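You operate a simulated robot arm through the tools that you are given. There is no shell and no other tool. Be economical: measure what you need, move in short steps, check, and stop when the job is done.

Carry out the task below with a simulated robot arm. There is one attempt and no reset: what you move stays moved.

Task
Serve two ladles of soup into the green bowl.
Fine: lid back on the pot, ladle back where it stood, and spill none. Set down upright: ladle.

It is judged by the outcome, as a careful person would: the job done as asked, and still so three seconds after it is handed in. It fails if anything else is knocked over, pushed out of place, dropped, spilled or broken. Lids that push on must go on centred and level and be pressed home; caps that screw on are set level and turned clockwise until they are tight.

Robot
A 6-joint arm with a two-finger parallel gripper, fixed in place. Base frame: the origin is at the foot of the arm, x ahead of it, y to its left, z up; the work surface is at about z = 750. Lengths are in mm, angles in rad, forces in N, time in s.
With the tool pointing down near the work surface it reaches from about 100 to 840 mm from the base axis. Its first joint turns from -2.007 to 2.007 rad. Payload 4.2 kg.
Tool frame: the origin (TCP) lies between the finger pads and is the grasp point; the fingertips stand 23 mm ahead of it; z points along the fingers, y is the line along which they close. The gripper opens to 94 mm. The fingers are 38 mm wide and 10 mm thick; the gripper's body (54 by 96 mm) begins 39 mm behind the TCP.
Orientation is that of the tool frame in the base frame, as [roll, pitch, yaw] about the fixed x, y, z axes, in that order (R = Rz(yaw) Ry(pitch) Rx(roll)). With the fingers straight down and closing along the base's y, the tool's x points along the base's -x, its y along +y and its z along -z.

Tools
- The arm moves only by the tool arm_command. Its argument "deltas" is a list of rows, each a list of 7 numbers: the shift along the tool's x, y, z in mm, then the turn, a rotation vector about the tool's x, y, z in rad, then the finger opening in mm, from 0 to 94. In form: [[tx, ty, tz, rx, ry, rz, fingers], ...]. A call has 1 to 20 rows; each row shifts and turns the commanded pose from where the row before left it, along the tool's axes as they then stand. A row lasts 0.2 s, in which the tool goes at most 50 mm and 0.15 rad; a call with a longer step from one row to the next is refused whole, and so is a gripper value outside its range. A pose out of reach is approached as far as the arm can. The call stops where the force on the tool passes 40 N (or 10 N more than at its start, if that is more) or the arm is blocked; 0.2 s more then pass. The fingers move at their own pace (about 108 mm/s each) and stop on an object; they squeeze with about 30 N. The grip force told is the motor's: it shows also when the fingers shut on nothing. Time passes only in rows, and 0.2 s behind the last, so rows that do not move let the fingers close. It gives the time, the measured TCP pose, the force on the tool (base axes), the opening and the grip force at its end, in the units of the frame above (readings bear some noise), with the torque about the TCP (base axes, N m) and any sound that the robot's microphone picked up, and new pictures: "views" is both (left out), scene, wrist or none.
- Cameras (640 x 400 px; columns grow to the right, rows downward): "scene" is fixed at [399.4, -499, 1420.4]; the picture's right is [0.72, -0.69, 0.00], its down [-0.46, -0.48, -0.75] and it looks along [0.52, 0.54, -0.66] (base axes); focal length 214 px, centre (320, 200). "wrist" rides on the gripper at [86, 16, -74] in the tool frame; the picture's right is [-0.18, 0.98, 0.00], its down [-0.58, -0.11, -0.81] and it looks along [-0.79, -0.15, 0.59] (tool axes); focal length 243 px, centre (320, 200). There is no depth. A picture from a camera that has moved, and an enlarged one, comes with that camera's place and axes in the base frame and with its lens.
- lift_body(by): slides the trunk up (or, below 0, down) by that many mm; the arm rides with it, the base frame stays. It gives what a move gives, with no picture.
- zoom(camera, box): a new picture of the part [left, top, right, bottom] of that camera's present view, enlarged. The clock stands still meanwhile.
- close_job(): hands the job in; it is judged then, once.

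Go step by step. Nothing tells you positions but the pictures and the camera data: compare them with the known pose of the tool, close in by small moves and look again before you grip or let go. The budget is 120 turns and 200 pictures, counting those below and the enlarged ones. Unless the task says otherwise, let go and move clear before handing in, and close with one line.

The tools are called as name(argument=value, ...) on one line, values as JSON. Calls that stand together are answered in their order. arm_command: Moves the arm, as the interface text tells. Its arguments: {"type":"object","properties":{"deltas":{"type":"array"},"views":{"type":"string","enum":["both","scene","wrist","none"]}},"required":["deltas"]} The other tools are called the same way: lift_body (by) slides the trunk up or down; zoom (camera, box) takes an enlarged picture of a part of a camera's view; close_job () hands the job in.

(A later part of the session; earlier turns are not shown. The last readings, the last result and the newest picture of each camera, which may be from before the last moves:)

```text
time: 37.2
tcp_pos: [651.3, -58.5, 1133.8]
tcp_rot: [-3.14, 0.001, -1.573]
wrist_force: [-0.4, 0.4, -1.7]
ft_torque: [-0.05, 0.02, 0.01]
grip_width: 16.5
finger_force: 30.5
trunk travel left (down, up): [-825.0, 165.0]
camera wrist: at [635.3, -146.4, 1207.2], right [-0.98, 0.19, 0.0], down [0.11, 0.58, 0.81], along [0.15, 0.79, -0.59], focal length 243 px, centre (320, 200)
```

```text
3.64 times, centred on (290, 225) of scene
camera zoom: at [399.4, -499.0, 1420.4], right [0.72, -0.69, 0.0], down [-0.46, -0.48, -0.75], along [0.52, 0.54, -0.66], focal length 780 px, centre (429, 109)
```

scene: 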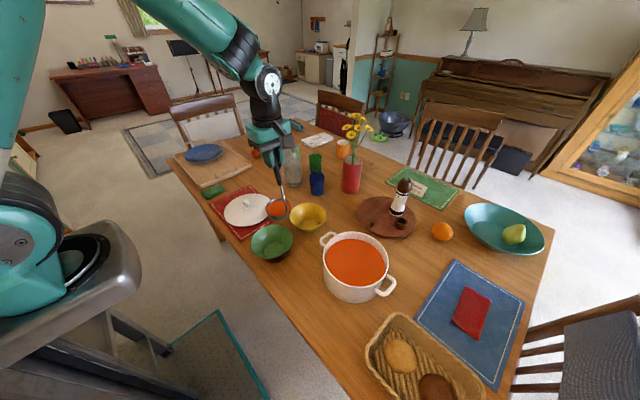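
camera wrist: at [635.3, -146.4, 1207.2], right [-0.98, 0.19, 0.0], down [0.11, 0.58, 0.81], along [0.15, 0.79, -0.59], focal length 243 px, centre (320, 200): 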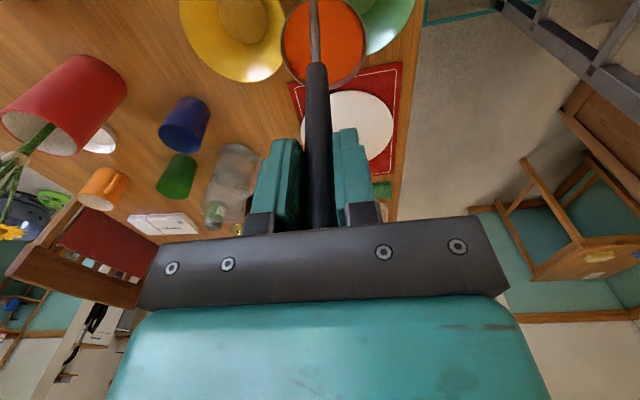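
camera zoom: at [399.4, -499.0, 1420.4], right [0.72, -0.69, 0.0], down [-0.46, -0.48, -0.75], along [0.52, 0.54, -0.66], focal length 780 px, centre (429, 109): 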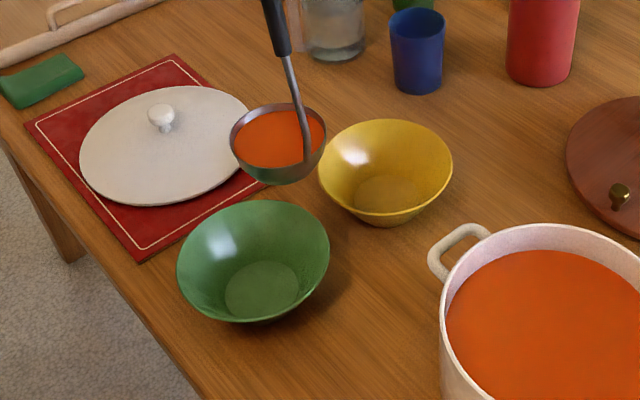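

Still full. Lower to pouring height slowly and check where it sits against both bowls.

arm_command(deltas=[[0, 0, 6, 0, 0, 0, 0], [0, 0, 12, 0, 0, 0, 0], [0, 0, 14, 0, 0, 0, 0], [0, 0, 14, 0, 0, 0, 0], [0, 0, 14, 0, 0, 0, 0], [0, 0, 10, 0, 0, 0, 0], [0, 0, 6, 0, 0, 0, 0], [0, 0, 0, 0, 0, 0, 0]])

zoom(camera="scene", box=[230, 170, 350, 280])

zoom(camera="wrist", box=[160, 0, 480, 200])

```text
time: 39.0
tcp_pos: [651.5, -58.6, 1057.8]
tcp_rot: [-3.142, 0.0, -1.573]
wrist_force: [0.5, 0.0, -1.7]
ft_torque: [-0.02, 0.02, 0.0]
grip_width: 16.6
finger_force: 29.4
trunk travel left (down, up): [-825.0, 165.0]
camera wrist: at [634.7, -146.5, 1130.6], right [-0.98, 0.19, 0.0], down [0.11, 0.58, 0.81], along [0.15, 0.79, -0.59], focal length 243 px, centre (320, 200)
```

scene: 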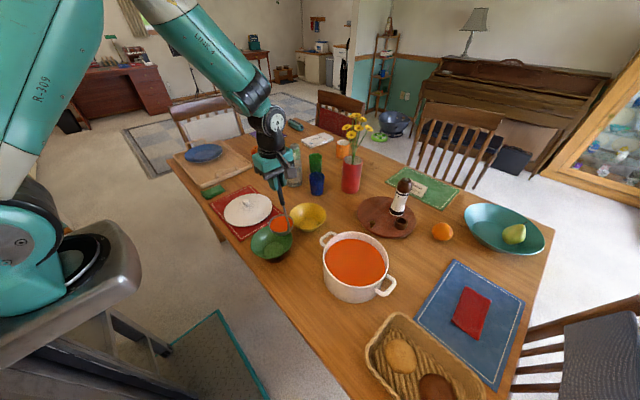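
wrist: 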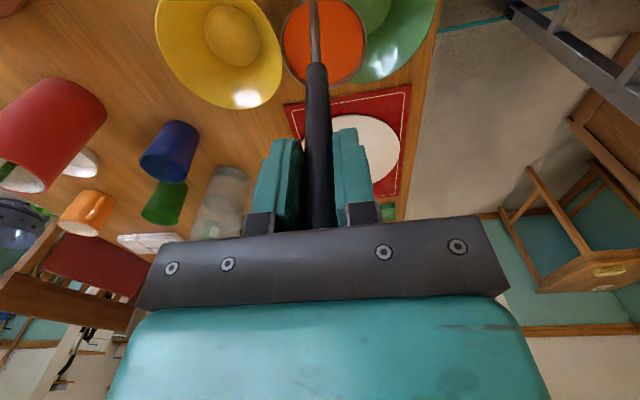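

```text
3.64 times, centred on (290, 225) of scene
camera zoom: at [399.4, -499.0, 1420.4], right [0.72, -0.69, 0.0], down [-0.46, -0.48, -0.75], along [0.52, 0.54, -0.66], focal length 780 px, centre (429, 109)
```

zoom: 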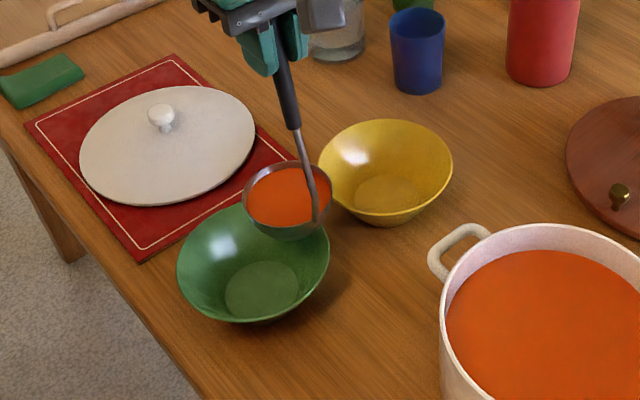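

```text
2.00 times, centred on (320, 100) of wrist
camera zoom: at [634.7, -146.5, 1130.6], right [-0.98, 0.19, 0.0], down [0.11, 0.58, 0.81], along [0.15, 0.79, -0.59], focal length 485 px, centre (320, 400)
```

zoom: 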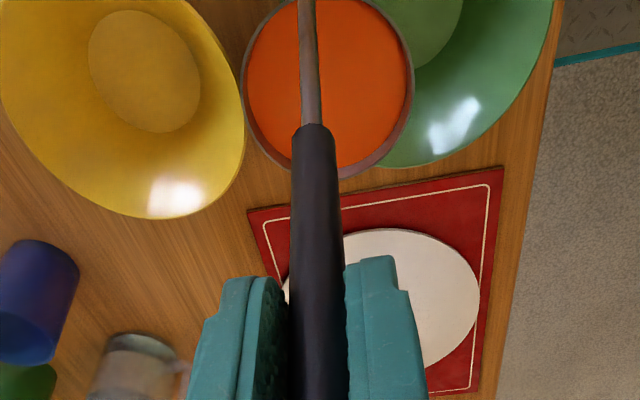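

The ladle's near lip is over the green bowl's centre. I'll begin tilting about the lip, slowly.

arm_command(deltas=[[0, 7.6, -1.6, 0.04, 0, 0, 0], [0, 7.6, -1.6, 0.04, 0, 0, 0], [0, 7.6, -1.6, 0.04, 0, 0, 0], [0, 7.6, -1.6, 0.04, 0, 0, 0], [0, 7.6, -1.6, 0.04, 0, 0, 0], [0, 7.6, -1.6, 0.04, 0, 0, 0], [0, 7.6, -1.6, 0.04, 0, 0, 0]], views="none")

zoom(camera="scene", box=[230, 170, 350, 280])

```text
time: 40.6
tcp_pos: [597.6, -59.5, 1063.5]
tcp_rot: [-2.86, 0.0, -1.572]
wrist_force: [1.2, 1.0, -1.5]
ft_torque: [-0.02, 0.08, -0.03]
grip_width: 16.7
finger_force: 29.8
trunk travel left (down, up): [-825.0, 165.0]
```

```text
3.64 times, centred on (290, 225) of scene
camera zoom: at [399.4, -499.0, 1420.4], right [0.72, -0.69, 0.0], down [-0.46, -0.48, -0.75], along [0.52, 0.54, -0.66], focal length 780 px, centre (429, 109)
```

zoom: 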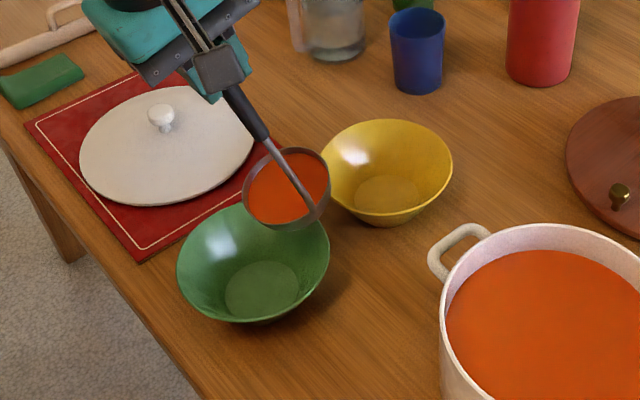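

Tilting correctly, nothing has poured yet. Continue.

arm_command(deltas=[[0, 7.6, -1.6, 0.04, 0, 0, 0], [0, 7.6, -1.6, 0.04, 0, 0, 0], [0, 7.6, -1.6, 0.04, 0, 0, 0], [0, 7.6, -1.6, 0.04, 0, 0, 0], [0, 7.6, -1.6, 0.04, 0, 0, 0], [0, 7.6, -1.6, 0.04, 0, 0, 0], [0, 7.6, -1.6, 0.04, 0, 0, 0], [0, 7.6, -1.6, 0.04, 0, 0, 0]], views="none")

zoom(camera="scene", box=[230, 170, 350, 280])

```text
time: 42.4
tcp_pos: [584.4, -50.8, 1044.8]
tcp_rot: [-2.541, 0.0, -1.572]
wrist_force: [-2.0, 0.2, -1.9]
ft_torque: [-0.03, 0.16, 0.01]
grip_width: 16.5
finger_force: 29.4
out of reach, approached as far as the arm can: row 5, 6, 7, 8
trunk travel left (down, up): [-825.0, 165.0]
```

```text
3.64 times, centred on (290, 225) of scene
camera zoom: at [399.4, -499.0, 1420.4], right [0.72, -0.69, 0.0], down [-0.46, -0.48, -0.75], along [0.52, 0.54, -0.66], focal length 780 px, centre (429, 109)
```

zoom: 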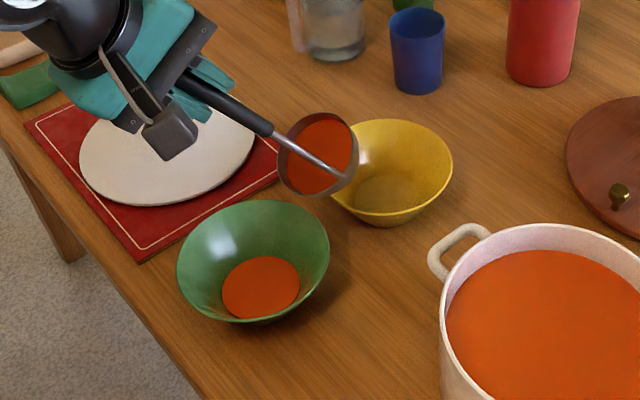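

Some soup poured into the bowl, but the arm ran out of reach backwards, so I'll tilt back to level and pour from a better direction, with the tool pointing sideways toward -y.

arm_command(deltas=[[0, -7.56, 1.91, -0.04, 0, 0, 0], [0, -7.56, 1.91, -0.04, 0, 0, 0], [0, -7.56, 1.91, -0.04, 0, 0, 0], [0, -7.56, 1.91, -0.04, 0, 0, 0], [0, -7.56, 1.91, -0.04, 0, 0, 0], [0, -7.56, 1.91, -0.04, 0, 0, 0], [0, -7.56, 1.91, -0.04, 0, 0, 0], [0, -7.56, 1.91, -0.04, 0, 0, 0], [0, -7.56, 1.91, -0.04, 0, 0, 0], [0, -7.56, 1.91, -0.04, 0, 0, 0], [0, -7.56, 1.91, -0.04, 0, 0, 0], [0, -7.56, 1.91, -0.04, 0, 0, 0], [0, -7.56, 1.91, -0.04, 0, 0, 0], [0, -7.56, 1.91, -0.04, 0, 0, 0], [0, -7.56, 1.91, -0.04, 0, 0, 0]])

zoom(camera="scene", box=[230, 170, 350, 280])

```text
time: 45.6
tcp_pos: [699.0, -49.8, 1053.7]
tcp_rot: [3.14, -0.002, -1.572]
wrist_force: [0.1, -0.5, -0.6]
ft_torque: [-0.02, -0.01, 0.0]
grip_width: 16.5
finger_force: 29.8
trunk travel left (down, up): [-825.0, 165.0]
camera wrist: at [683.3, -137.5, 1126.8], right [-0.98, 0.18, 0.0], down [0.11, 0.58, 0.81], along [0.15, 0.79, -0.59], focal length 243 px, centre (320, 200)
```

scene: 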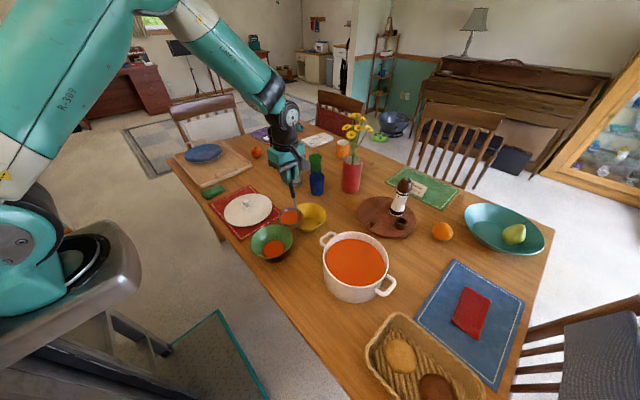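
wrist: 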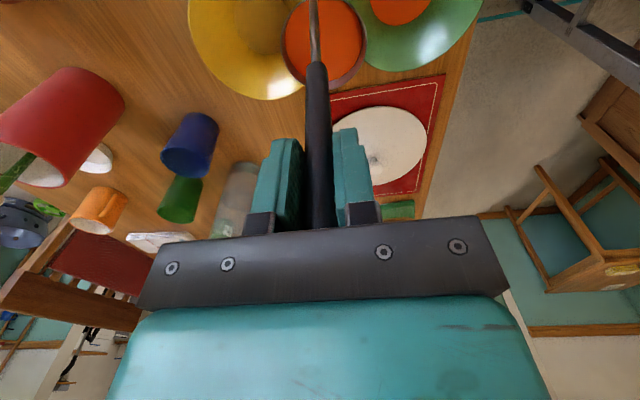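

```text
3.64 times, centred on (290, 225) of scene
camera zoom: at [399.4, -499.0, 1420.4], right [0.72, -0.69, 0.0], down [-0.46, -0.48, -0.75], along [0.52, 0.54, -0.66], focal length 780 px, centre (429, 109)
```

zoom: 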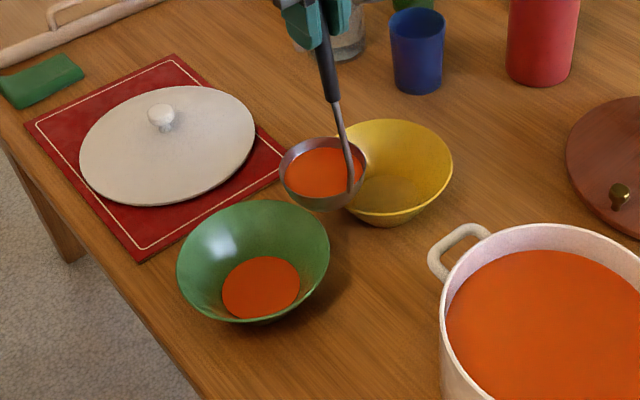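

The ladle is level again and still about half full, with nothing spilled. I'll raise it clear, turn the gripper back 90°, and come back over the green bowl.

arm_command(deltas=[[0, 0, -10, 0, 0, 0, 0], [0, 0, -20, 0, 0, 0, 0], [0, 0, -20, 0, 0, 0, 0], [0, 0, -10, 0, 0, 0, 0], [0, 0, 0, 0, 0, 0.1, 0], [0, 0, 0, 0, 0, 0.113, 0], [0, 0, 0, 0, 0, 0.113, 0], [0, 0, 0, 0, 0, 0.113, 0], [0, 0, 0, 0, 0, 0.113, 0], [0, 0, 0, 0, 0, 0.113, 0], [0, 0, 0, 0, 0, 0.113, 0], [0, 0, 0, 0, 0, 0.113, 0], [0, 0, 0, 0, 0, 0.113, 0], [0, 0, 0, 0, 0, 0.113, 0], [0, 0, 0, 0, 0, 0.113, 0], [0, 0, 0, 0, 0, 0.113, 0], [0, 0, 0, 0, 0, 0.113, 0], [0, 0, 0, 0, 0, 0.115, 0]], views="none")

arm_command(deltas=[[5, -1.7, 0, 0, 0, 0, 0], [10, -3.5, 0, 0, 0, 0, 0], [14, -5, 0, 0, 0, 0, 0], [16, -5.6, 0, 0, 0, 0, 0], [16, -5.6, 0, 0, 0, 0, 0], [16, -5.6, 0, 0, 0, 0, 0], [14, -5, 0, 0, 0, 0, 0], [10, -3.3, 0, 0, 0, 0, 0], [5, -1.7, 0, 0, 0, 0, 0], [0, 0, 8, 0, 0, 0, 0], [0, 0, 14, 0, 0, 0, 0], [0, 0, 14, 0, 0, 0, 0], [0, 0, 12, 0, 0, 0, 0], [0, 0, 8, 0, 0, 0, 0], [0, 0, 0, 0, 0, 0, 0]])

zoom(camera="scene", box=[230, 170, 350, 280])

```text
time: 49.4
tcp_pos: [700.2, -50.1, 1112.4]
tcp_rot: [-3.141, -0.001, 3.139]
wrist_force: [-0.9, 0.3, -1.1]
ft_torque: [-0.03, 0.0, -0.01]
grip_width: 16.4
finger_force: 30.1
trunk travel left (down, up): [-825.0, 165.0]
```

```text
time: 52.6
tcp_pos: [593.2, -87.0, 1057.0]
tcp_rot: [-3.141, 0.0, 3.141]
wrist_force: [-0.6, -0.4, -2.0]
ft_torque: [-0.02, 0.01, 0.0]
grip_width: 16.9
finger_force: 30.6
trunk travel left (down, up): [-825.0, 165.0]
camera wrist: at [507.0, -72.2, 1130.6], right [0.18, 0.98, 0.0], down [0.58, -0.11, 0.81], along [0.79, -0.15, -0.59], focal length 243 px, centre (320, 200)
```

scene: 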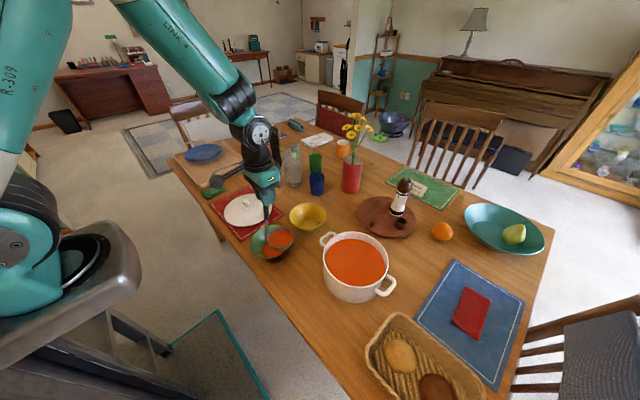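
wrist: 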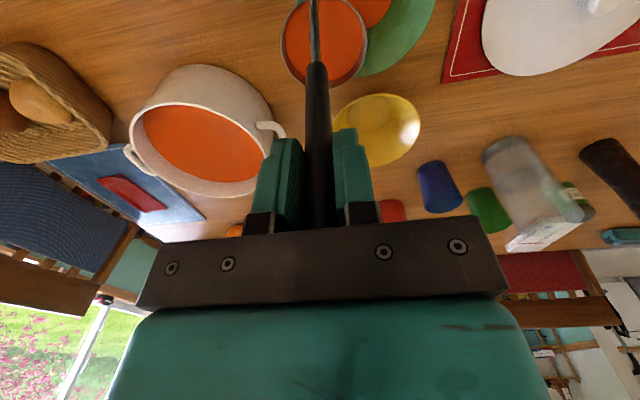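

```text
3.64 times, centred on (290, 225) of scene
camera zoom: at [399.4, -499.0, 1420.4], right [0.72, -0.69, 0.0], down [-0.46, -0.48, -0.75], along [0.52, 0.54, -0.66], focal length 780 px, centre (429, 109)
```

zoom: 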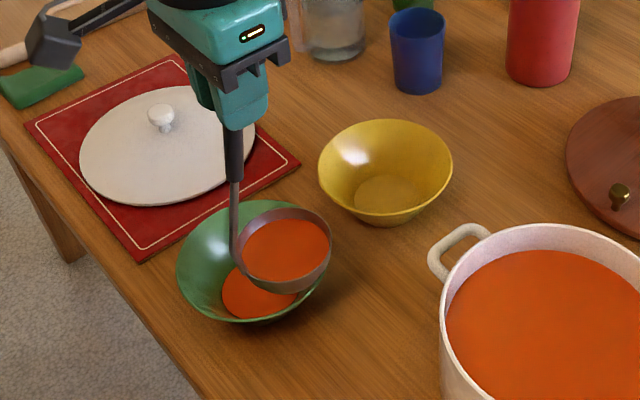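

In place, with the +y lip over the bowl. Tilt in small batches, watching reach.

arm_command(deltas=[[0, 7.6, -1.6, 0.04, 0, 0, 0], [0, 7.6, -1.6, 0.04, 0, 0, 0], [0, 7.6, -1.6, 0.04, 0, 0, 0], [0, 7.6, -1.6, 0.04, 0, 0, 0], [0, 7.6, -1.6, 0.04, 0, 0, 0], [0, 7.6, -1.6, 0.04, 0, 0, 0], [0, 7.6, -1.6, 0.04, 0, 0, 0], [0, 7.6, -1.6, 0.04, 0, 0, 0], [0, 7.6, -1.6, 0.04, 0, 0, 0], [0, 7.6, -1.6, 0.04, 0, 0, 0]], views="none")

zoom(camera="scene", box=[230, 170, 350, 280])

```text
time: 54.8
tcp_pos: [594.9, -9.1, 1060.1]
tcp_rot: [-2.742, -0.001, 3.14]
wrist_force: [0.6, 0.4, -1.4]
ft_torque: [0.17, 0.04, 0.02]
grip_width: 16.7
finger_force: 29.9
trunk travel left (down, up): [-825.0, 165.0]
```

```text
3.64 times, centred on (290, 225) of scene
camera zoom: at [399.4, -499.0, 1420.4], right [0.72, -0.69, 0.0], down [-0.46, -0.48, -0.75], along [0.52, 0.54, -0.66], focal length 780 px, centre (429, 109)
```

zoom: 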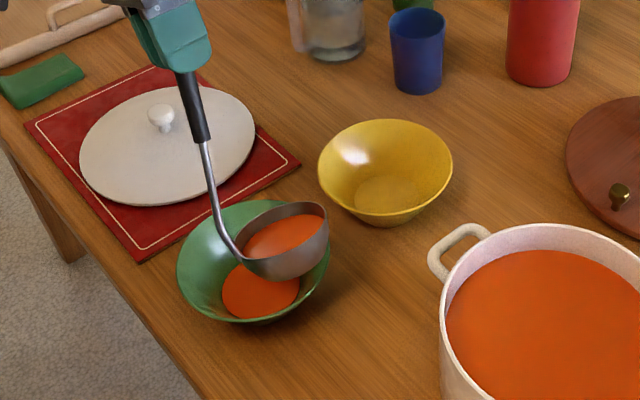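

Reach is fine here. Continue tilting.

arm_command(deltas=[[0, 7.6, -1.6, 0.04, 0, 0, 0], [0, 7.6, -1.6, 0.04, 0, 0, 0], [0, 7.6, -1.6, 0.04, 0, 0, 0], [0, 7.6, -1.6, 0.04, 0, 0, 0], [0, 7.6, -1.6, 0.04, 0, 0, 0], [0, 7.6, -1.6, 0.04, 0, 0, 0], [0, 7.6, -1.6, 0.04, 0, 0, 0], [0, 7.6, -1.6, 0.04, 0, 0, 0]], views="none")

zoom(camera="scene", box=[230, 170, 350, 280])

```text
time: 56.6
tcp_pos: [594.2, 47.5, 1039.1]
tcp_rot: [-2.422, 0.001, 3.14]
wrist_force: [-0.2, 0.9, -1.9]
ft_torque: [0.18, 0.03, 0.04]
grip_width: 16.9
finger_force: 30.0
trunk travel left (down, up): [-825.0, 165.0]
```

```text
3.64 times, centred on (290, 225) of scene
camera zoom: at [399.4, -499.0, 1420.4], right [0.72, -0.69, 0.0], down [-0.46, -0.48, -0.75], along [0.52, 0.54, -0.66], focal length 780 px, centre (429, 109)
```

zoom: 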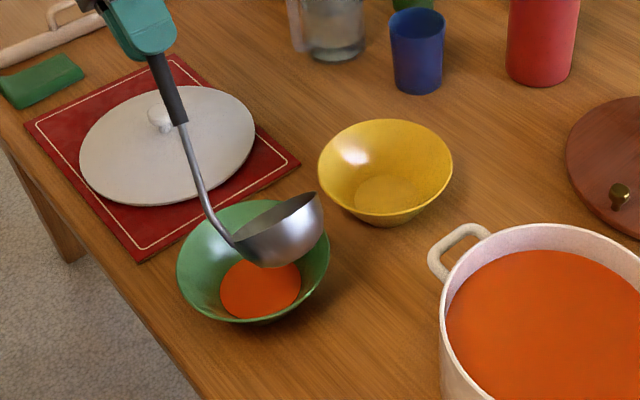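

Pouring into the bowl. Continue.

arm_command(deltas=[[0, 7.6, -1.6, 0.04, 0, 0, 0], [0, 7.6, -1.6, 0.04, 0, 0, 0], [0, 7.6, -1.6, 0.04, 0, 0, 0], [0, 7.6, -1.6, 0.04, 0, 0, 0], [0, 7.6, -1.6, 0.04, 0, 0, 0], [0, 7.6, -1.6, 0.04, 0, 0, 0], [0, 7.6, -1.6, 0.04, 0, 0, 0], [0, 7.6, -1.6, 0.04, 0, 0, 0], [0, 7.6, -1.6, 0.04, 0, 0, 0], [0, 7.6, -1.6, 0.04, 0, 0, 0], [0, 7.6, -1.6, 0.04, 0, 0, 0]])

zoom(camera="scene", box=[230, 170, 350, 280])

```text
time: 59.0
tcp_pos: [574.2, 88.7, 980.5]
tcp_rot: [-1.985, 0.003, -3.141]
wrist_force: [-0.5, -0.5, -2.3]
ft_torque: [0.26, 0.01, 0.04]
grip_width: 16.6
finger_force: 30.3
out of reach, approached as far as the arm can: row 9, 10, 11
trunk travel left (down, up): [-825.0, 165.0]
camera wrist: at [486.5, 161.7, 994.9], right [0.18, 0.4, -0.9], down [0.58, 0.69, 0.43], along [0.79, -0.6, -0.1], focal length 243 px, centre (320, 200)
```

scene: 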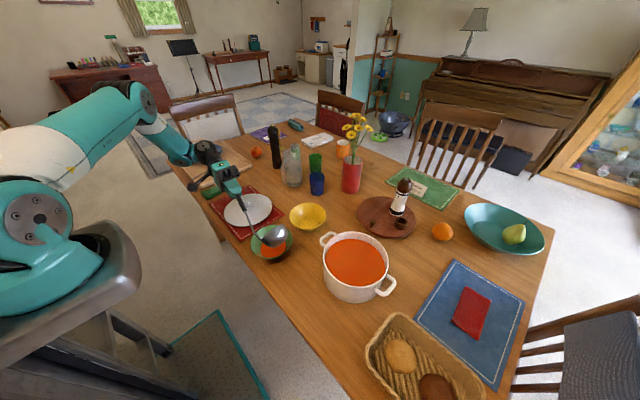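
wrist: 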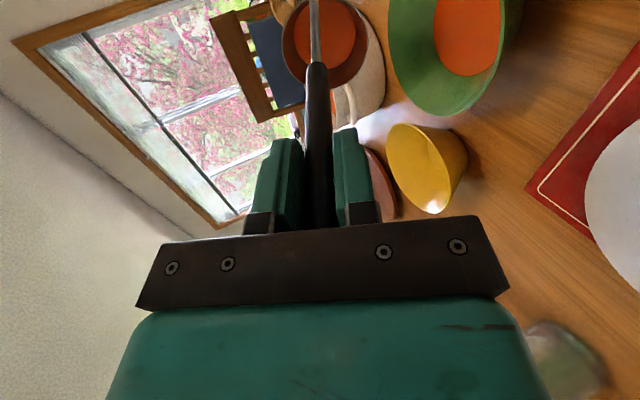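

```text
3.64 times, centred on (290, 225) of scene
camera zoom: at [399.4, -499.0, 1420.4], right [0.72, -0.69, 0.0], down [-0.46, -0.48, -0.75], along [0.52, 0.54, -0.66], focal length 780 px, centre (429, 109)
```

zoom: 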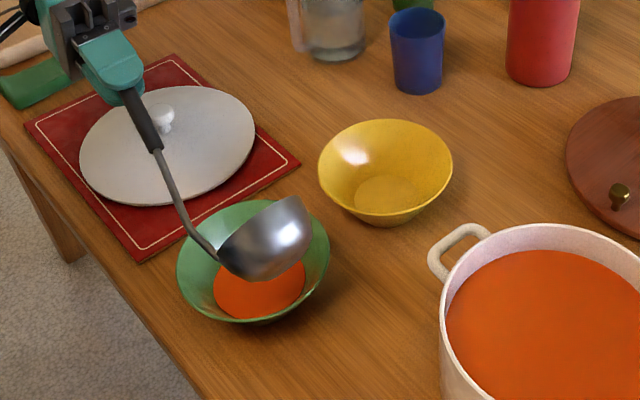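

Reach stopped at about 66°, though the lip is still inside the bowl. The wrist bend looks limiting, so I'll swing the tool about the lip around the vertical by 45° to ease it, keeping the tilt unchanged.

arm_command(deltas=[[7.8, -0.28, 0.64, 0, -0.0458, -0.0201, 0], [7.8, -0.28, 0.64, 0, -0.0458, -0.0201, 0], [7.8, -0.28, 0.64, 0, -0.0458, -0.0201, 0], [7.8, -0.28, 0.64, 0, -0.0458, -0.0201, 0], [7.8, -0.28, 0.64, 0, -0.0458, -0.0201, 0], [7.8, -0.28, 0.64, 0, -0.0458, -0.0201, 0], [7.8, -0.28, 0.64, 0, -0.0458, -0.0201, 0], [7.8, -0.28, 0.64, 0, -0.0458, -0.0201, 0]], views="none")

zoom(camera="scene", box=[230, 170, 350, 280])

```text
time: 60.8
tcp_pos: [514.0, 72.4, 981.2]
tcp_rot: [-1.983, 0.0, -2.742]
wrist_force: [-0.2, -0.6, -1.5]
ft_torque: [0.21, 0.12, 0.02]
grip_width: 16.6
finger_force: 30.3
trunk travel left (down, up): [-825.0, 165.0]
```

```text
3.64 times, centred on (290, 225) of scene
camera zoom: at [399.4, -499.0, 1420.4], right [0.72, -0.69, 0.0], down [-0.46, -0.48, -0.75], along [0.52, 0.54, -0.66], focal length 780 px, centre (429, 109)
```

zoom: 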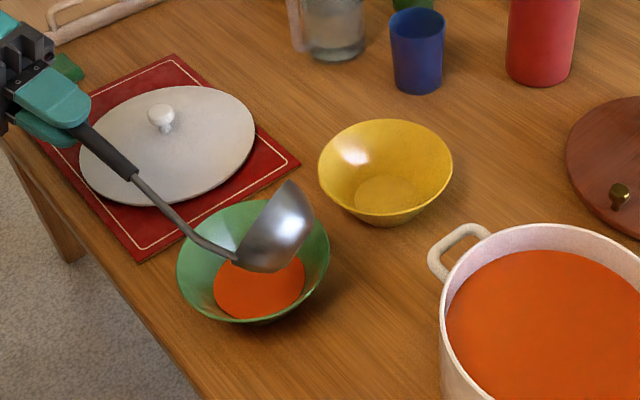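

Reach is good here. Nudge the lip back to the bowl centre and continue tilting.

arm_command(deltas=[[-8.1, 1.8, -4.2, 0, 0, 0, 0], [-8.1, 1.8, -4.2, 0, 0, 0, 0], [-8.1, 1.8, -4.2, 0, 0, 0, 0], [0, 7.6, -1.6, 0.04, 0, 0, 0], [0, 7.6, -1.6, 0.04, 0, 0, 0], [0, 7.6, -1.6, 0.04, 0, 0, 0], [0, 7.6, -1.6, 0.04, 0, 0, 0], [0, 7.6, -1.6, 0.04, 0, 0, 0], [0, 7.6, -1.6, 0.04, 0, 0, 0], [0, 7.6, -1.6, 0.04, 0, 0, 0]])

zoom(camera="scene", box=[230, 170, 350, 280])

```text
time: 63.0
tcp_pos: [507.0, 95.2, 935.5]
tcp_rot: [-1.706, 0.001, -2.741]
wrist_force: [0.2, -0.5, -2.0]
ft_torque: [0.24, 0.11, 0.01]
grip_width: 16.5
finger_force: 29.7
out of reach, approached as far as the arm can: row 9, 10
trunk travel left (down, up): [-825.0, 165.0]
camera wrist: at [397.3, 130.8, 928.6], right [0.12, 0.19, -0.97], down [0.23, 0.95, 0.22], along [0.97, -0.25, 0.07], focal length 243 px, centre (320, 200)
```

scene: 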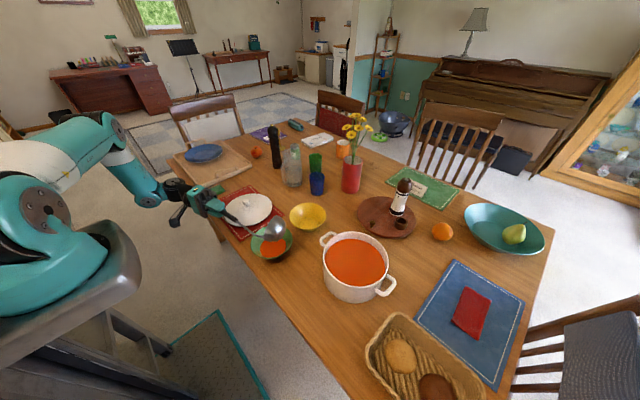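
wrist: 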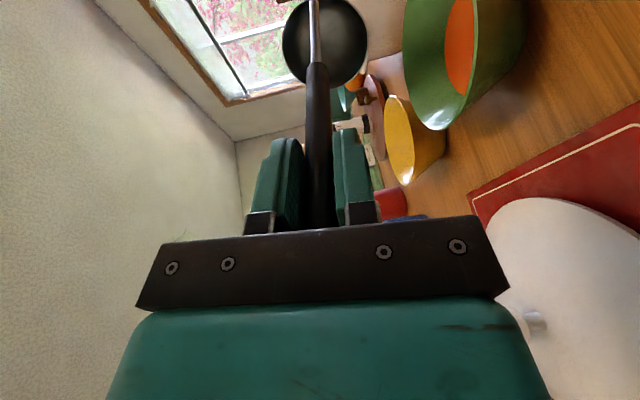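

```text
3.64 times, centred on (290, 225) of scene
camera zoom: at [399.4, -499.0, 1420.4], right [0.72, -0.69, 0.0], down [-0.46, -0.48, -0.75], along [0.52, 0.54, -0.66], focal length 780 px, centre (429, 109)
```

zoom: 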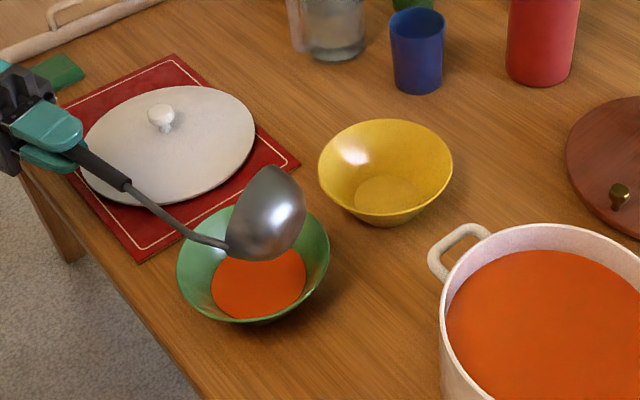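

The ladle is empty, so one serving is in. Tilt back upright.

arm_command(deltas=[[0, -18.75, 5.34, -0.1, 0, 0, 0], [0, -18.75, 5.34, -0.1, 0, 0, 0], [0, -18.75, 5.34, -0.1, 0, 0, 0], [0, -18.75, 5.34, -0.1, 0, 0, 0], [0, -18.75, 5.34, -0.1, 0, 0, 0], [0, -18.75, 5.34, -0.1, 0, 0, 0], [0, -18.75, 5.34, -0.1, 0, 0, 0], [0, -18.75, 5.34, -0.1, 0, 0, 0], [0, -18.75, 5.34, -0.1, 0, 0, 0], [0, -18.75, 5.34, -0.1, 0, 0, 0], [0, -18.75, 5.34, -0.1, 0, 0, 0], [0, -18.75, 5.34, -0.1, 0, 0, 0], [0, -18.75, 5.34, -0.1, 0, 0, 0], [0, -18.75, 5.34, -0.1, 0, 0, 0], [0, -6.6, 1.7, -0.035, 0, 0, 0], [0, 0, 0, 0, 0, 0, 0]], views="scene")

zoom(camera="scene", box=[230, 170, 350, 280])

```text
time: 66.4
tcp_pos: [595.8, -112.4, 1058.7]
tcp_rot: [-3.141, -0.002, -2.743]
wrist_force: [-0.1, 0.4, -1.7]
ft_torque: [-0.03, 0.02, -0.01]
grip_width: 16.7
finger_force: 30.3
trunk travel left (down, up): [-825.0, 165.0]
```

scene: 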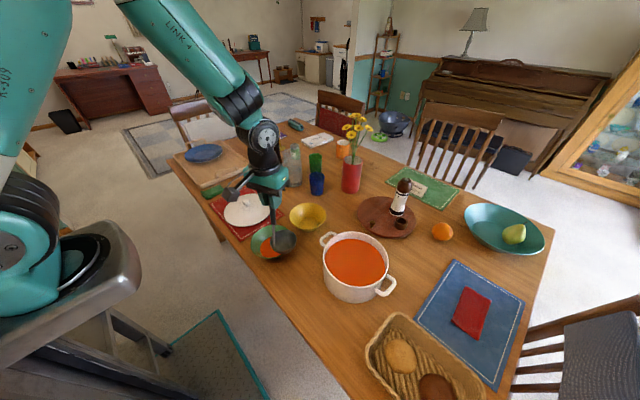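

```text
3.64 times, centred on (290, 225) of scene
camera zoom: at [399.4, -499.0, 1420.4], right [0.72, -0.69, 0.0], down [-0.46, -0.48, -0.75], along [0.52, 0.54, -0.66], focal length 780 px, centre (429, 109)
```

zoom: 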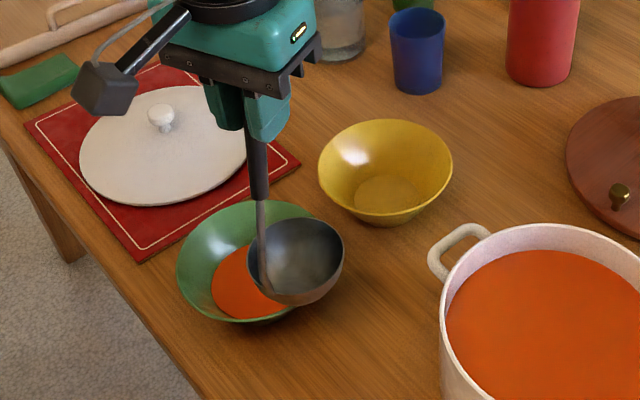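

Empty ladle level over the bowl. Raise it, turn a bit more (for reach) and return over the pot for the second scoop.

arm_command(deltas=[[0, 0, -30, 0, 0, -0.1, 0], [0, 0, -36, 0, 0, -0.1, 0], [0, 0, -20, 0, 0, -0.05, 0], [2, -20, 0, 0, 0, 0, 0], [2, -32, 0, 0, 0, 0, 0], [2, -36, 0, 0, 0, 0, 0], [2, -36, 0, 0, 0, 0, 0], [2, -36, 0, 0, 0, 0, 0], [2, -36, 0, 0, 0, 0, 0], [2, -28, 0, 0, 0, 0, 0], [2, -13.7, 0, 0, 0, 0, 0], [0, 0, 0, 0, 0, 0, 0]])

zoom(camera="scene", box=[310, 195, 410, 315])

```text
time: 69.0
tcp_pos: [725.7, -311.5, 1146.0]
tcp_rot: [-3.138, -0.003, -2.492]
wrist_force: [-0.3, -0.3, -2.0]
ft_torque: [-0.01, 0.0, 0.02]
grip_width: 16.7
finger_force: 30.0
trunk travel left (down, up): [-825.0, 165.0]
camera wrist: at [646.5, -351.5, 1217.9], right [-0.45, 0.89, 0.0], down [0.53, 0.27, 0.81], along [0.72, 0.36, -0.59], focal length 243 px, centre (320, 200)
```

scene: 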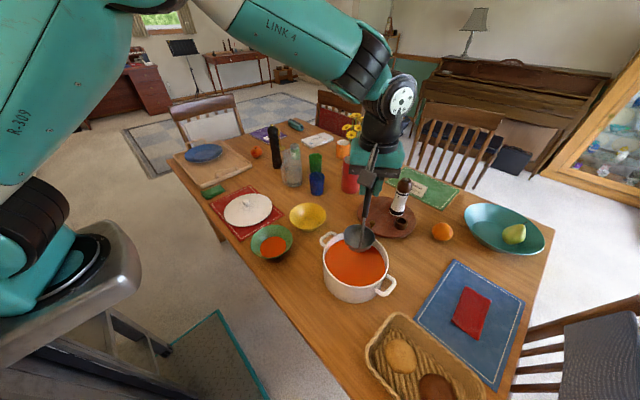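
wrist: 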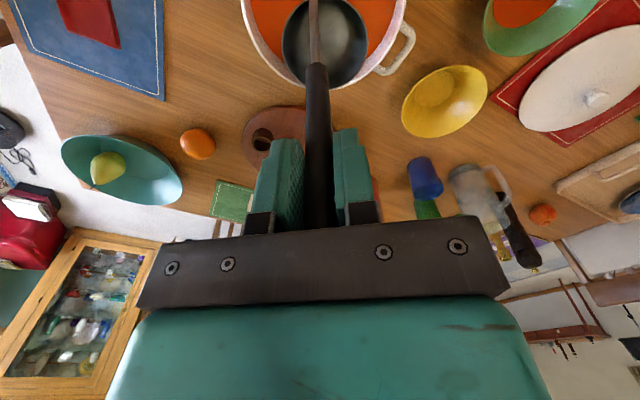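

```text
3.33 times, centred on (360, 255) of scene
camera zoom: at [399.4, -499.0, 1420.4], right [0.72, -0.69, 0.0], down [-0.46, -0.48, -0.75], along [0.52, 0.54, -0.66], focal length 715 px, centre (187, 17)
```

zoom: 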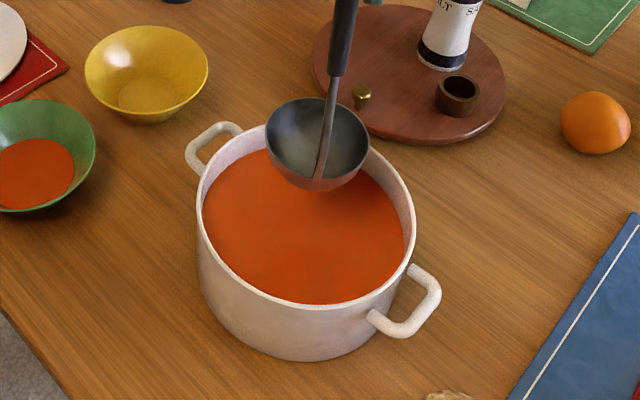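

Dip the ladle slowly until fully under.

arm_command(deltas=[[0, 0, 20, 0, 0, 0, 0], [0, 0, 25, 0, 0, 0, 0], [0, 0, 20, 0, 0, 0, 0], [0, 0, 10, 0, 0, 0, 0], [0, 0, 6, 0, 0, 0, 0], [0, 0, 6, 0, 0, 0, 0], [0, 0, 6, 0, 0, 0, 0], [0, 0, 6, 0, 0, 0, 0], [0, 0, 6, 0, 0, 0, 0], [0, 0, 6, 0, 0, 0, 0], [0, 0, 6, 0, 0, 0, 0], [0, 0, 6, 0, 0, 0, 0], [0, 0, 6, 0, 0, 0, 0], [0, 0, 6, 0, 0, 0, 0], [0, 0, 6, 0, 0, 0, 0], [0, 0, 5, 0, 0, 0, 0], [0, 0, 4, 0, 0, 0, 0], [0, 0, 0, 0, 0, 0, 0], [0, 0, 0, 0, 0, 0, 0]], views="none")

zoom(camera="scene", box=[310, 195, 410, 315])

```text
time: 73.0
tcp_pos: [725.4, -312.4, 995.5]
tcp_rot: [-3.139, -0.002, -2.493]
wrist_force: [-0.7, -0.3, -1.9]
ft_torque: [-0.01, 0.02, 0.01]
grip_width: 16.5
finger_force: 30.0
trunk travel left (down, up): [-825.0, 165.0]
```

```text
3.33 times, centred on (360, 255) of scene
camera zoom: at [399.4, -499.0, 1420.4], right [0.72, -0.69, 0.0], down [-0.46, -0.48, -0.75], along [0.52, 0.54, -0.66], focal length 715 px, centre (187, 17)
```

zoom: 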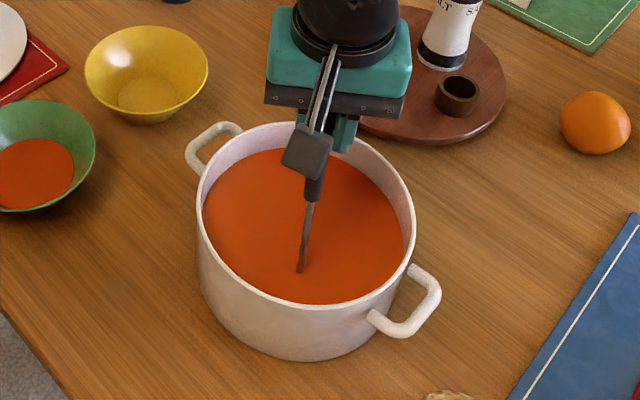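

Fully submerged. Raise gently with the second ladleful.

arm_command(deltas=[[0, 0, -4, 0, 0, 0, 0], [0, 0, -5, 0, 0, 0, 0], [0, 0, -5, 0, 0, 0, 0], [0, 0, -6, 0, 0, 0, 0], [0, 0, -6, 0, 0, 0, 0], [0, 0, -6, 0, 0, 0, 0], [0, 0, -6, 0, 0, 0, 0], [0, 0, -8, 0, 0, 0, 0], [0, 0, -10, 0, 0, 0, 0], [0, 0, -10, 0, 0, 0, 0], [0, 0, -10, 0, 0, 0, 0], [0, 0, -12, 0, 0, 0, 0], [0, 0, -12, 0, 0, 0, 0], [0, 0, -12, 0, 0, 0, 0], [0, 0, -12, 0, 0, 0, 0], [0, 0, -10, 0, 0, 0, 0], [0, 0, -6, 0, 0, 0, 0], [0, 0, 0, 0, 0, 0, 0]], views="none")

zoom(camera="scene", box=[310, 195, 410, 315])

```text
time: 76.8
tcp_pos: [725.8, -311.1, 1134.5]
tcp_rot: [-3.139, 0.0, -2.492]
wrist_force: [0.5, -0.4, -1.8]
ft_torque: [0.0, 0.01, 0.01]
grip_width: 16.6
finger_force: 30.3
trunk travel left (down, up): [-825.0, 165.0]
```

```text
3.33 times, centred on (360, 255) of scene
camera zoom: at [399.4, -499.0, 1420.4], right [0.72, -0.69, 0.0], down [-0.46, -0.48, -0.75], along [0.52, 0.54, -0.66], focal length 715 px, centre (187, 17)
```

zoom: 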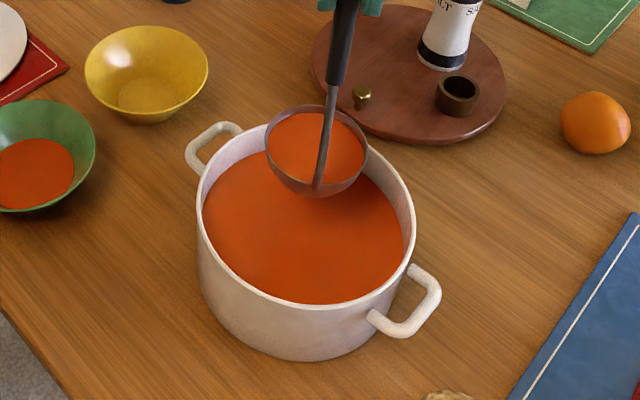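

Full again. Carry it slowly to the green bowl.

arm_command(deltas=[[-1, 4.9, 0, 0, 0, 0, 0], [-2.1, 9.8, 0, 0, 0, 0, 0], [-2.9, 13.7, 0, 0, 0, 0, 0], [-3, 14.2, 0, 0, 0, 0, 0], [-3, 14.2, 0, 0, 0, 0, 0], [-3, 14.2, 0, 0, 0, 0, 0], [-3, 14.2, 0, 0, 0, 0, 0], [-3, 14.2, 0, 0, 0, 0, 0], [-3, 14.2, 0, 0, 0, 0, 0], [-3, 14.2, 0, 0, 0, 0, 0], [-3, 14.2, 0, 0, 0, 0, 0], [-3, 14.2, 0, 0, 0, 0, 0], [-3, 14.2, 0, 0, 0, 0, 0], [-3, 14.2, 0, 0, 0, 0, 0], [-3, 14.2, 0, 0, 0, 0, 0], [-3, 14.2, 0, 0, 0, 0, 0], [-2.9, 13.7, 0, 0, 0, 0, 0], [-2.1, 9.8, 0, 0, 0, 0, 0], [-1, 4.9, 0, 0, 0, 0, 0]], views="none")

arm_command(deltas=[[0, 0, 6, 0, 0, 0, 0], [0, 0, 12, 0, 0, 0, 0], [0, 0, 14, 0, 0, 0, 0], [0, 0, 14, 0, 0, 0, 0], [0, 0, 14, 0, 0, 0, 0], [0, 0, 10, 0, 0, 0, 0], [0, 0, 6, 0, 0, 0, 0], [0, 0, 0, 0, 0, 0, 0]], views="none")

zoom(camera="scene", box=[230, 170, 350, 280])

```text
time: 80.8
tcp_pos: [620.4, -87.9, 1133.3]
tcp_rot: [-3.137, -0.001, -2.492]
wrist_force: [0.1, -0.2, -1.5]
ft_torque: [0.0, 0.01, 0.0]
grip_width: 16.6
finger_force: 30.1
trunk travel left (down, up): [-825.0, 165.0]
```

```text
time: 82.6
tcp_pos: [620.7, -87.9, 1057.7]
tcp_rot: [-3.138, -0.001, -2.491]
wrist_force: [0.2, -1.3, -2.2]
ft_torque: [-0.03, -0.01, 0.0]
grip_width: 16.5
finger_force: 30.1
trunk travel left (down, up): [-825.0, 165.0]
```

```text
3.64 times, centred on (290, 225) of scene
camera zoom: at [399.4, -499.0, 1420.4], right [0.72, -0.69, 0.0], down [-0.46, -0.48, -0.75], along [0.52, 0.54, -0.66], focal length 780 px, centre (429, 109)
```

zoom: 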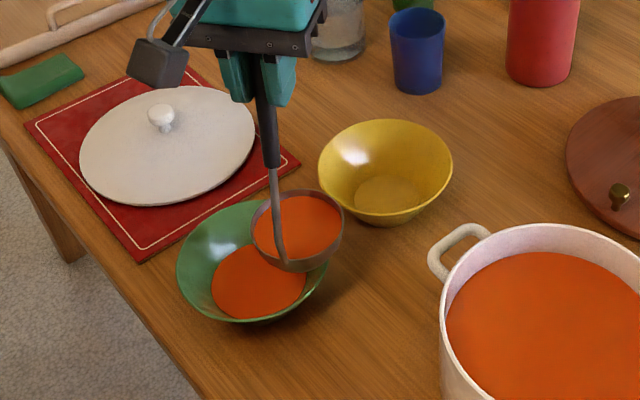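

The pouring lip (left side) is above the bowl centre. Tilt slowly.

arm_command(deltas=[[0, 7.6, -1.6, 0.04, 0, 0, 0], [0, 7.6, -1.6, 0.04, 0, 0, 0], [0, 7.6, -1.6, 0.04, 0, 0, 0], [0, 7.6, -1.6, 0.04, 0, 0, 0], [0, 7.6, -1.6, 0.04, 0, 0, 0], [0, 7.6, -1.6, 0.04, 0, 0, 0], [0, 7.6, -1.6, 0.04, 0, 0, 0], [0, 7.6, -1.6, 0.04, 0, 0, 0], [0, 7.6, -1.6, 0.04, 0, 0, 0], [0, 7.6, -1.6, 0.04, 0, 0, 0]], views="none")

zoom(camera="scene", box=[230, 170, 350, 280])

```text
time: 84.8
tcp_pos: [573.1, -26.4, 1058.6]
tcp_rot: [-2.739, 0.0, -2.494]
wrist_force: [-0.2, -0.1, -2.1]
ft_torque: [0.1, 0.1, 0.0]
grip_width: 16.6
finger_force: 30.2
trunk travel left (down, up): [-825.0, 165.0]
```

```text
3.64 times, centred on (290, 225) of scene
camera zoom: at [399.4, -499.0, 1420.4], right [0.72, -0.69, 0.0], down [-0.46, -0.48, -0.75], along [0.52, 0.54, -0.66], focal length 780 px, centre (429, 109)
```

zoom: 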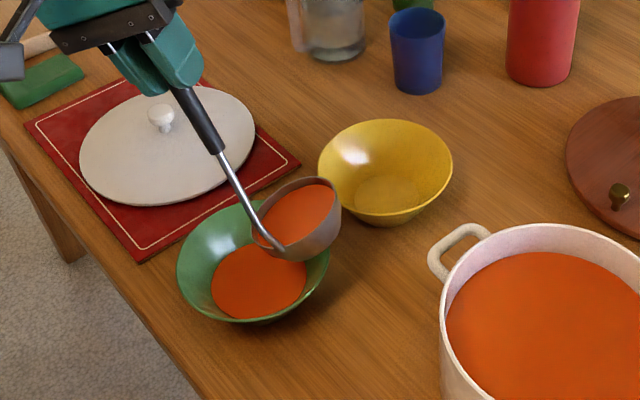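

On track. Continue.

arm_command(deltas=[[0, 7.6, -1.6, 0.04, 0, 0, 0], [0, 7.6, -1.6, 0.04, 0, 0, 0], [0, 7.6, -1.6, 0.04, 0, 0, 0], [0, 7.6, -1.6, 0.04, 0, 0, 0], [0, 7.6, -1.6, 0.04, 0, 0, 0], [0, 7.6, -1.6, 0.04, 0, 0, 0], [0, 7.6, -1.6, 0.04, 0, 0, 0], [0, 7.6, -1.6, 0.04, 0, 0, 0]], views="none")

zoom(camera="scene", box=[230, 170, 350, 280])

```text
time: 86.6
tcp_pos: [537.6, 19.7, 1039.8]
tcp_rot: [-2.419, -0.002, -2.492]
wrist_force: [0.5, -0.2, -1.4]
ft_torque: [0.12, 0.1, 0.02]
grip_width: 16.4
finger_force: 30.3
trunk travel left (down, up): [-825.0, 165.0]
```

```text
3.64 times, centred on (290, 225) of scene
camera zoom: at [399.4, -499.0, 1420.4], right [0.72, -0.69, 0.0], down [-0.46, -0.48, -0.75], along [0.52, 0.54, -0.66], focal length 780 px, centre (429, 109)
```

zoom: 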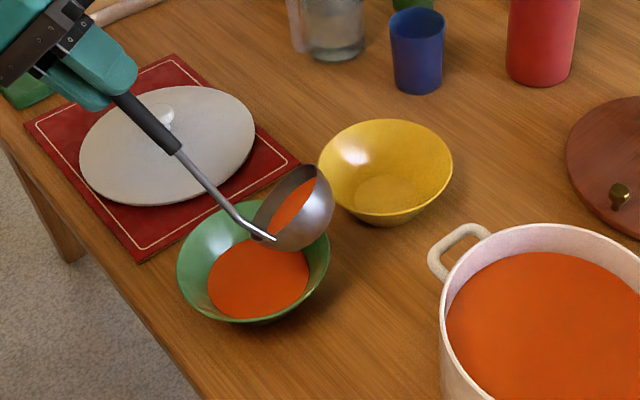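

Good, flowing into the bowl. Continue.

arm_command(deltas=[[0, 7.6, -1.6, 0.04, 0, 0, 0], [0, 7.6, -1.6, 0.04, 0, 0, 0], [0, 7.6, -1.6, 0.04, 0, 0, 0], [0, 7.6, -1.6, 0.04, 0, 0, 0], [0, 7.6, -1.6, 0.04, 0, 0, 0], [0, 7.6, -1.6, 0.04, 0, 0, 0], [0, 7.6, -1.6, 0.04, 0, 0, 0], [0, 7.6, -1.6, 0.04, 0, 0, 0]], views="none")

zoom(camera="scene", box=[230, 170, 350, 280])

```text
time: 88.4
tcp_pos: [508.2, 58.1, 1001.8]
tcp_rot: [-2.099, -0.002, -2.492]
wrist_force: [0.3, -0.1, -2.1]
ft_torque: [0.18, 0.16, -0.02]
grip_width: 16.5
finger_force: 29.5
trunk travel left (down, up): [-825.0, 165.0]
```

```text
3.64 times, centred on (290, 225) of scene
camera zoom: at [399.4, -499.0, 1420.4], right [0.72, -0.69, 0.0], down [-0.46, -0.48, -0.75], along [0.52, 0.54, -0.66], focal length 780 px, centre (429, 109)
```

zoom: 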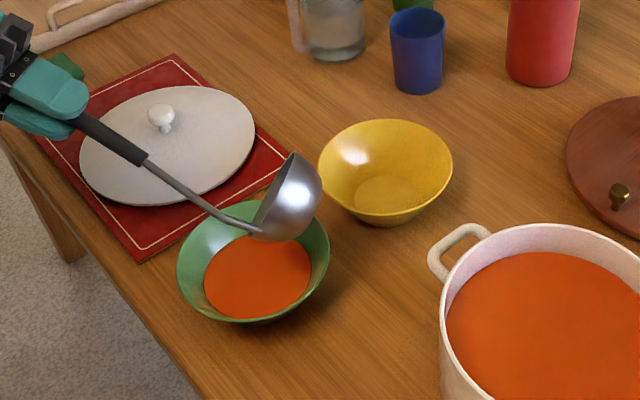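

Keep going to drain it.

arm_command(deltas=[[0, 7.6, -1.6, 0.04, 0, 0, 0], [0, 7.6, -1.6, 0.04, 0, 0, 0], [0, 7.6, -1.6, 0.04, 0, 0, 0], [0, 7.6, -1.6, 0.04, 0, 0, 0], [0, 7.6, -1.6, 0.04, 0, 0, 0], [0, 7.6, -1.6, 0.04, 0, 0, 0], [0, 7.6, -1.6, 0.04, 0, 0, 0], [0, 7.6, -1.6, 0.04, 0, 0, 0], [0, 0, 0, 0, 0, 0, 0]])

zoom(camera="scene", box=[230, 170, 350, 280])

```text
time: 90.4
tcp_pos: [487.7, 87.1, 950.9]
tcp_rot: [-1.778, -0.002, -2.491]
wrist_force: [-0.1, 0.2, -2.0]
ft_torque: [0.23, 0.19, 0.0]
grip_width: 16.6
finger_force: 30.7
trunk travel left (down, up): [-825.0, 165.0]
camera wrist: at [372.4, 93.6, 948.9], right [0.02, 0.27, -0.96], down [0.0, 0.96, 0.27], along [1.0, -0.01, 0.02], focal length 243 px, centre (320, 200)
```

scene: 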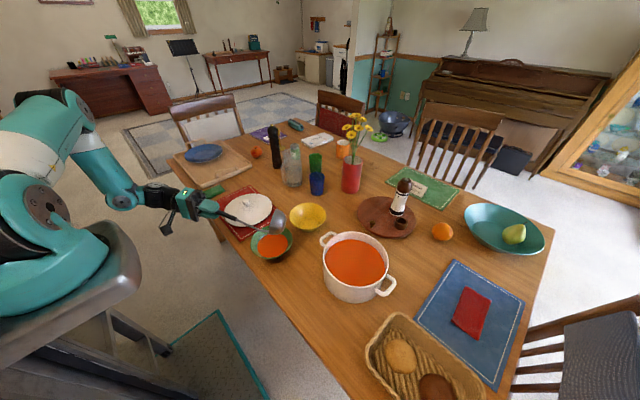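
wrist: 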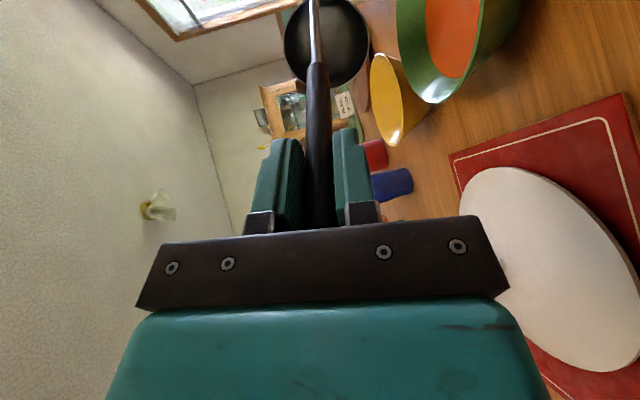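

```text
3.64 times, centred on (290, 225) of scene
camera zoom: at [399.4, -499.0, 1420.4], right [0.72, -0.69, 0.0], down [-0.46, -0.48, -0.75], along [0.52, 0.54, -0.66], focal length 780 px, centre (429, 109)
```

zoom: 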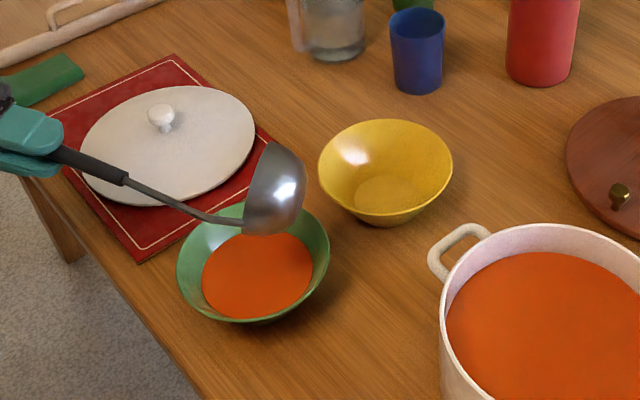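

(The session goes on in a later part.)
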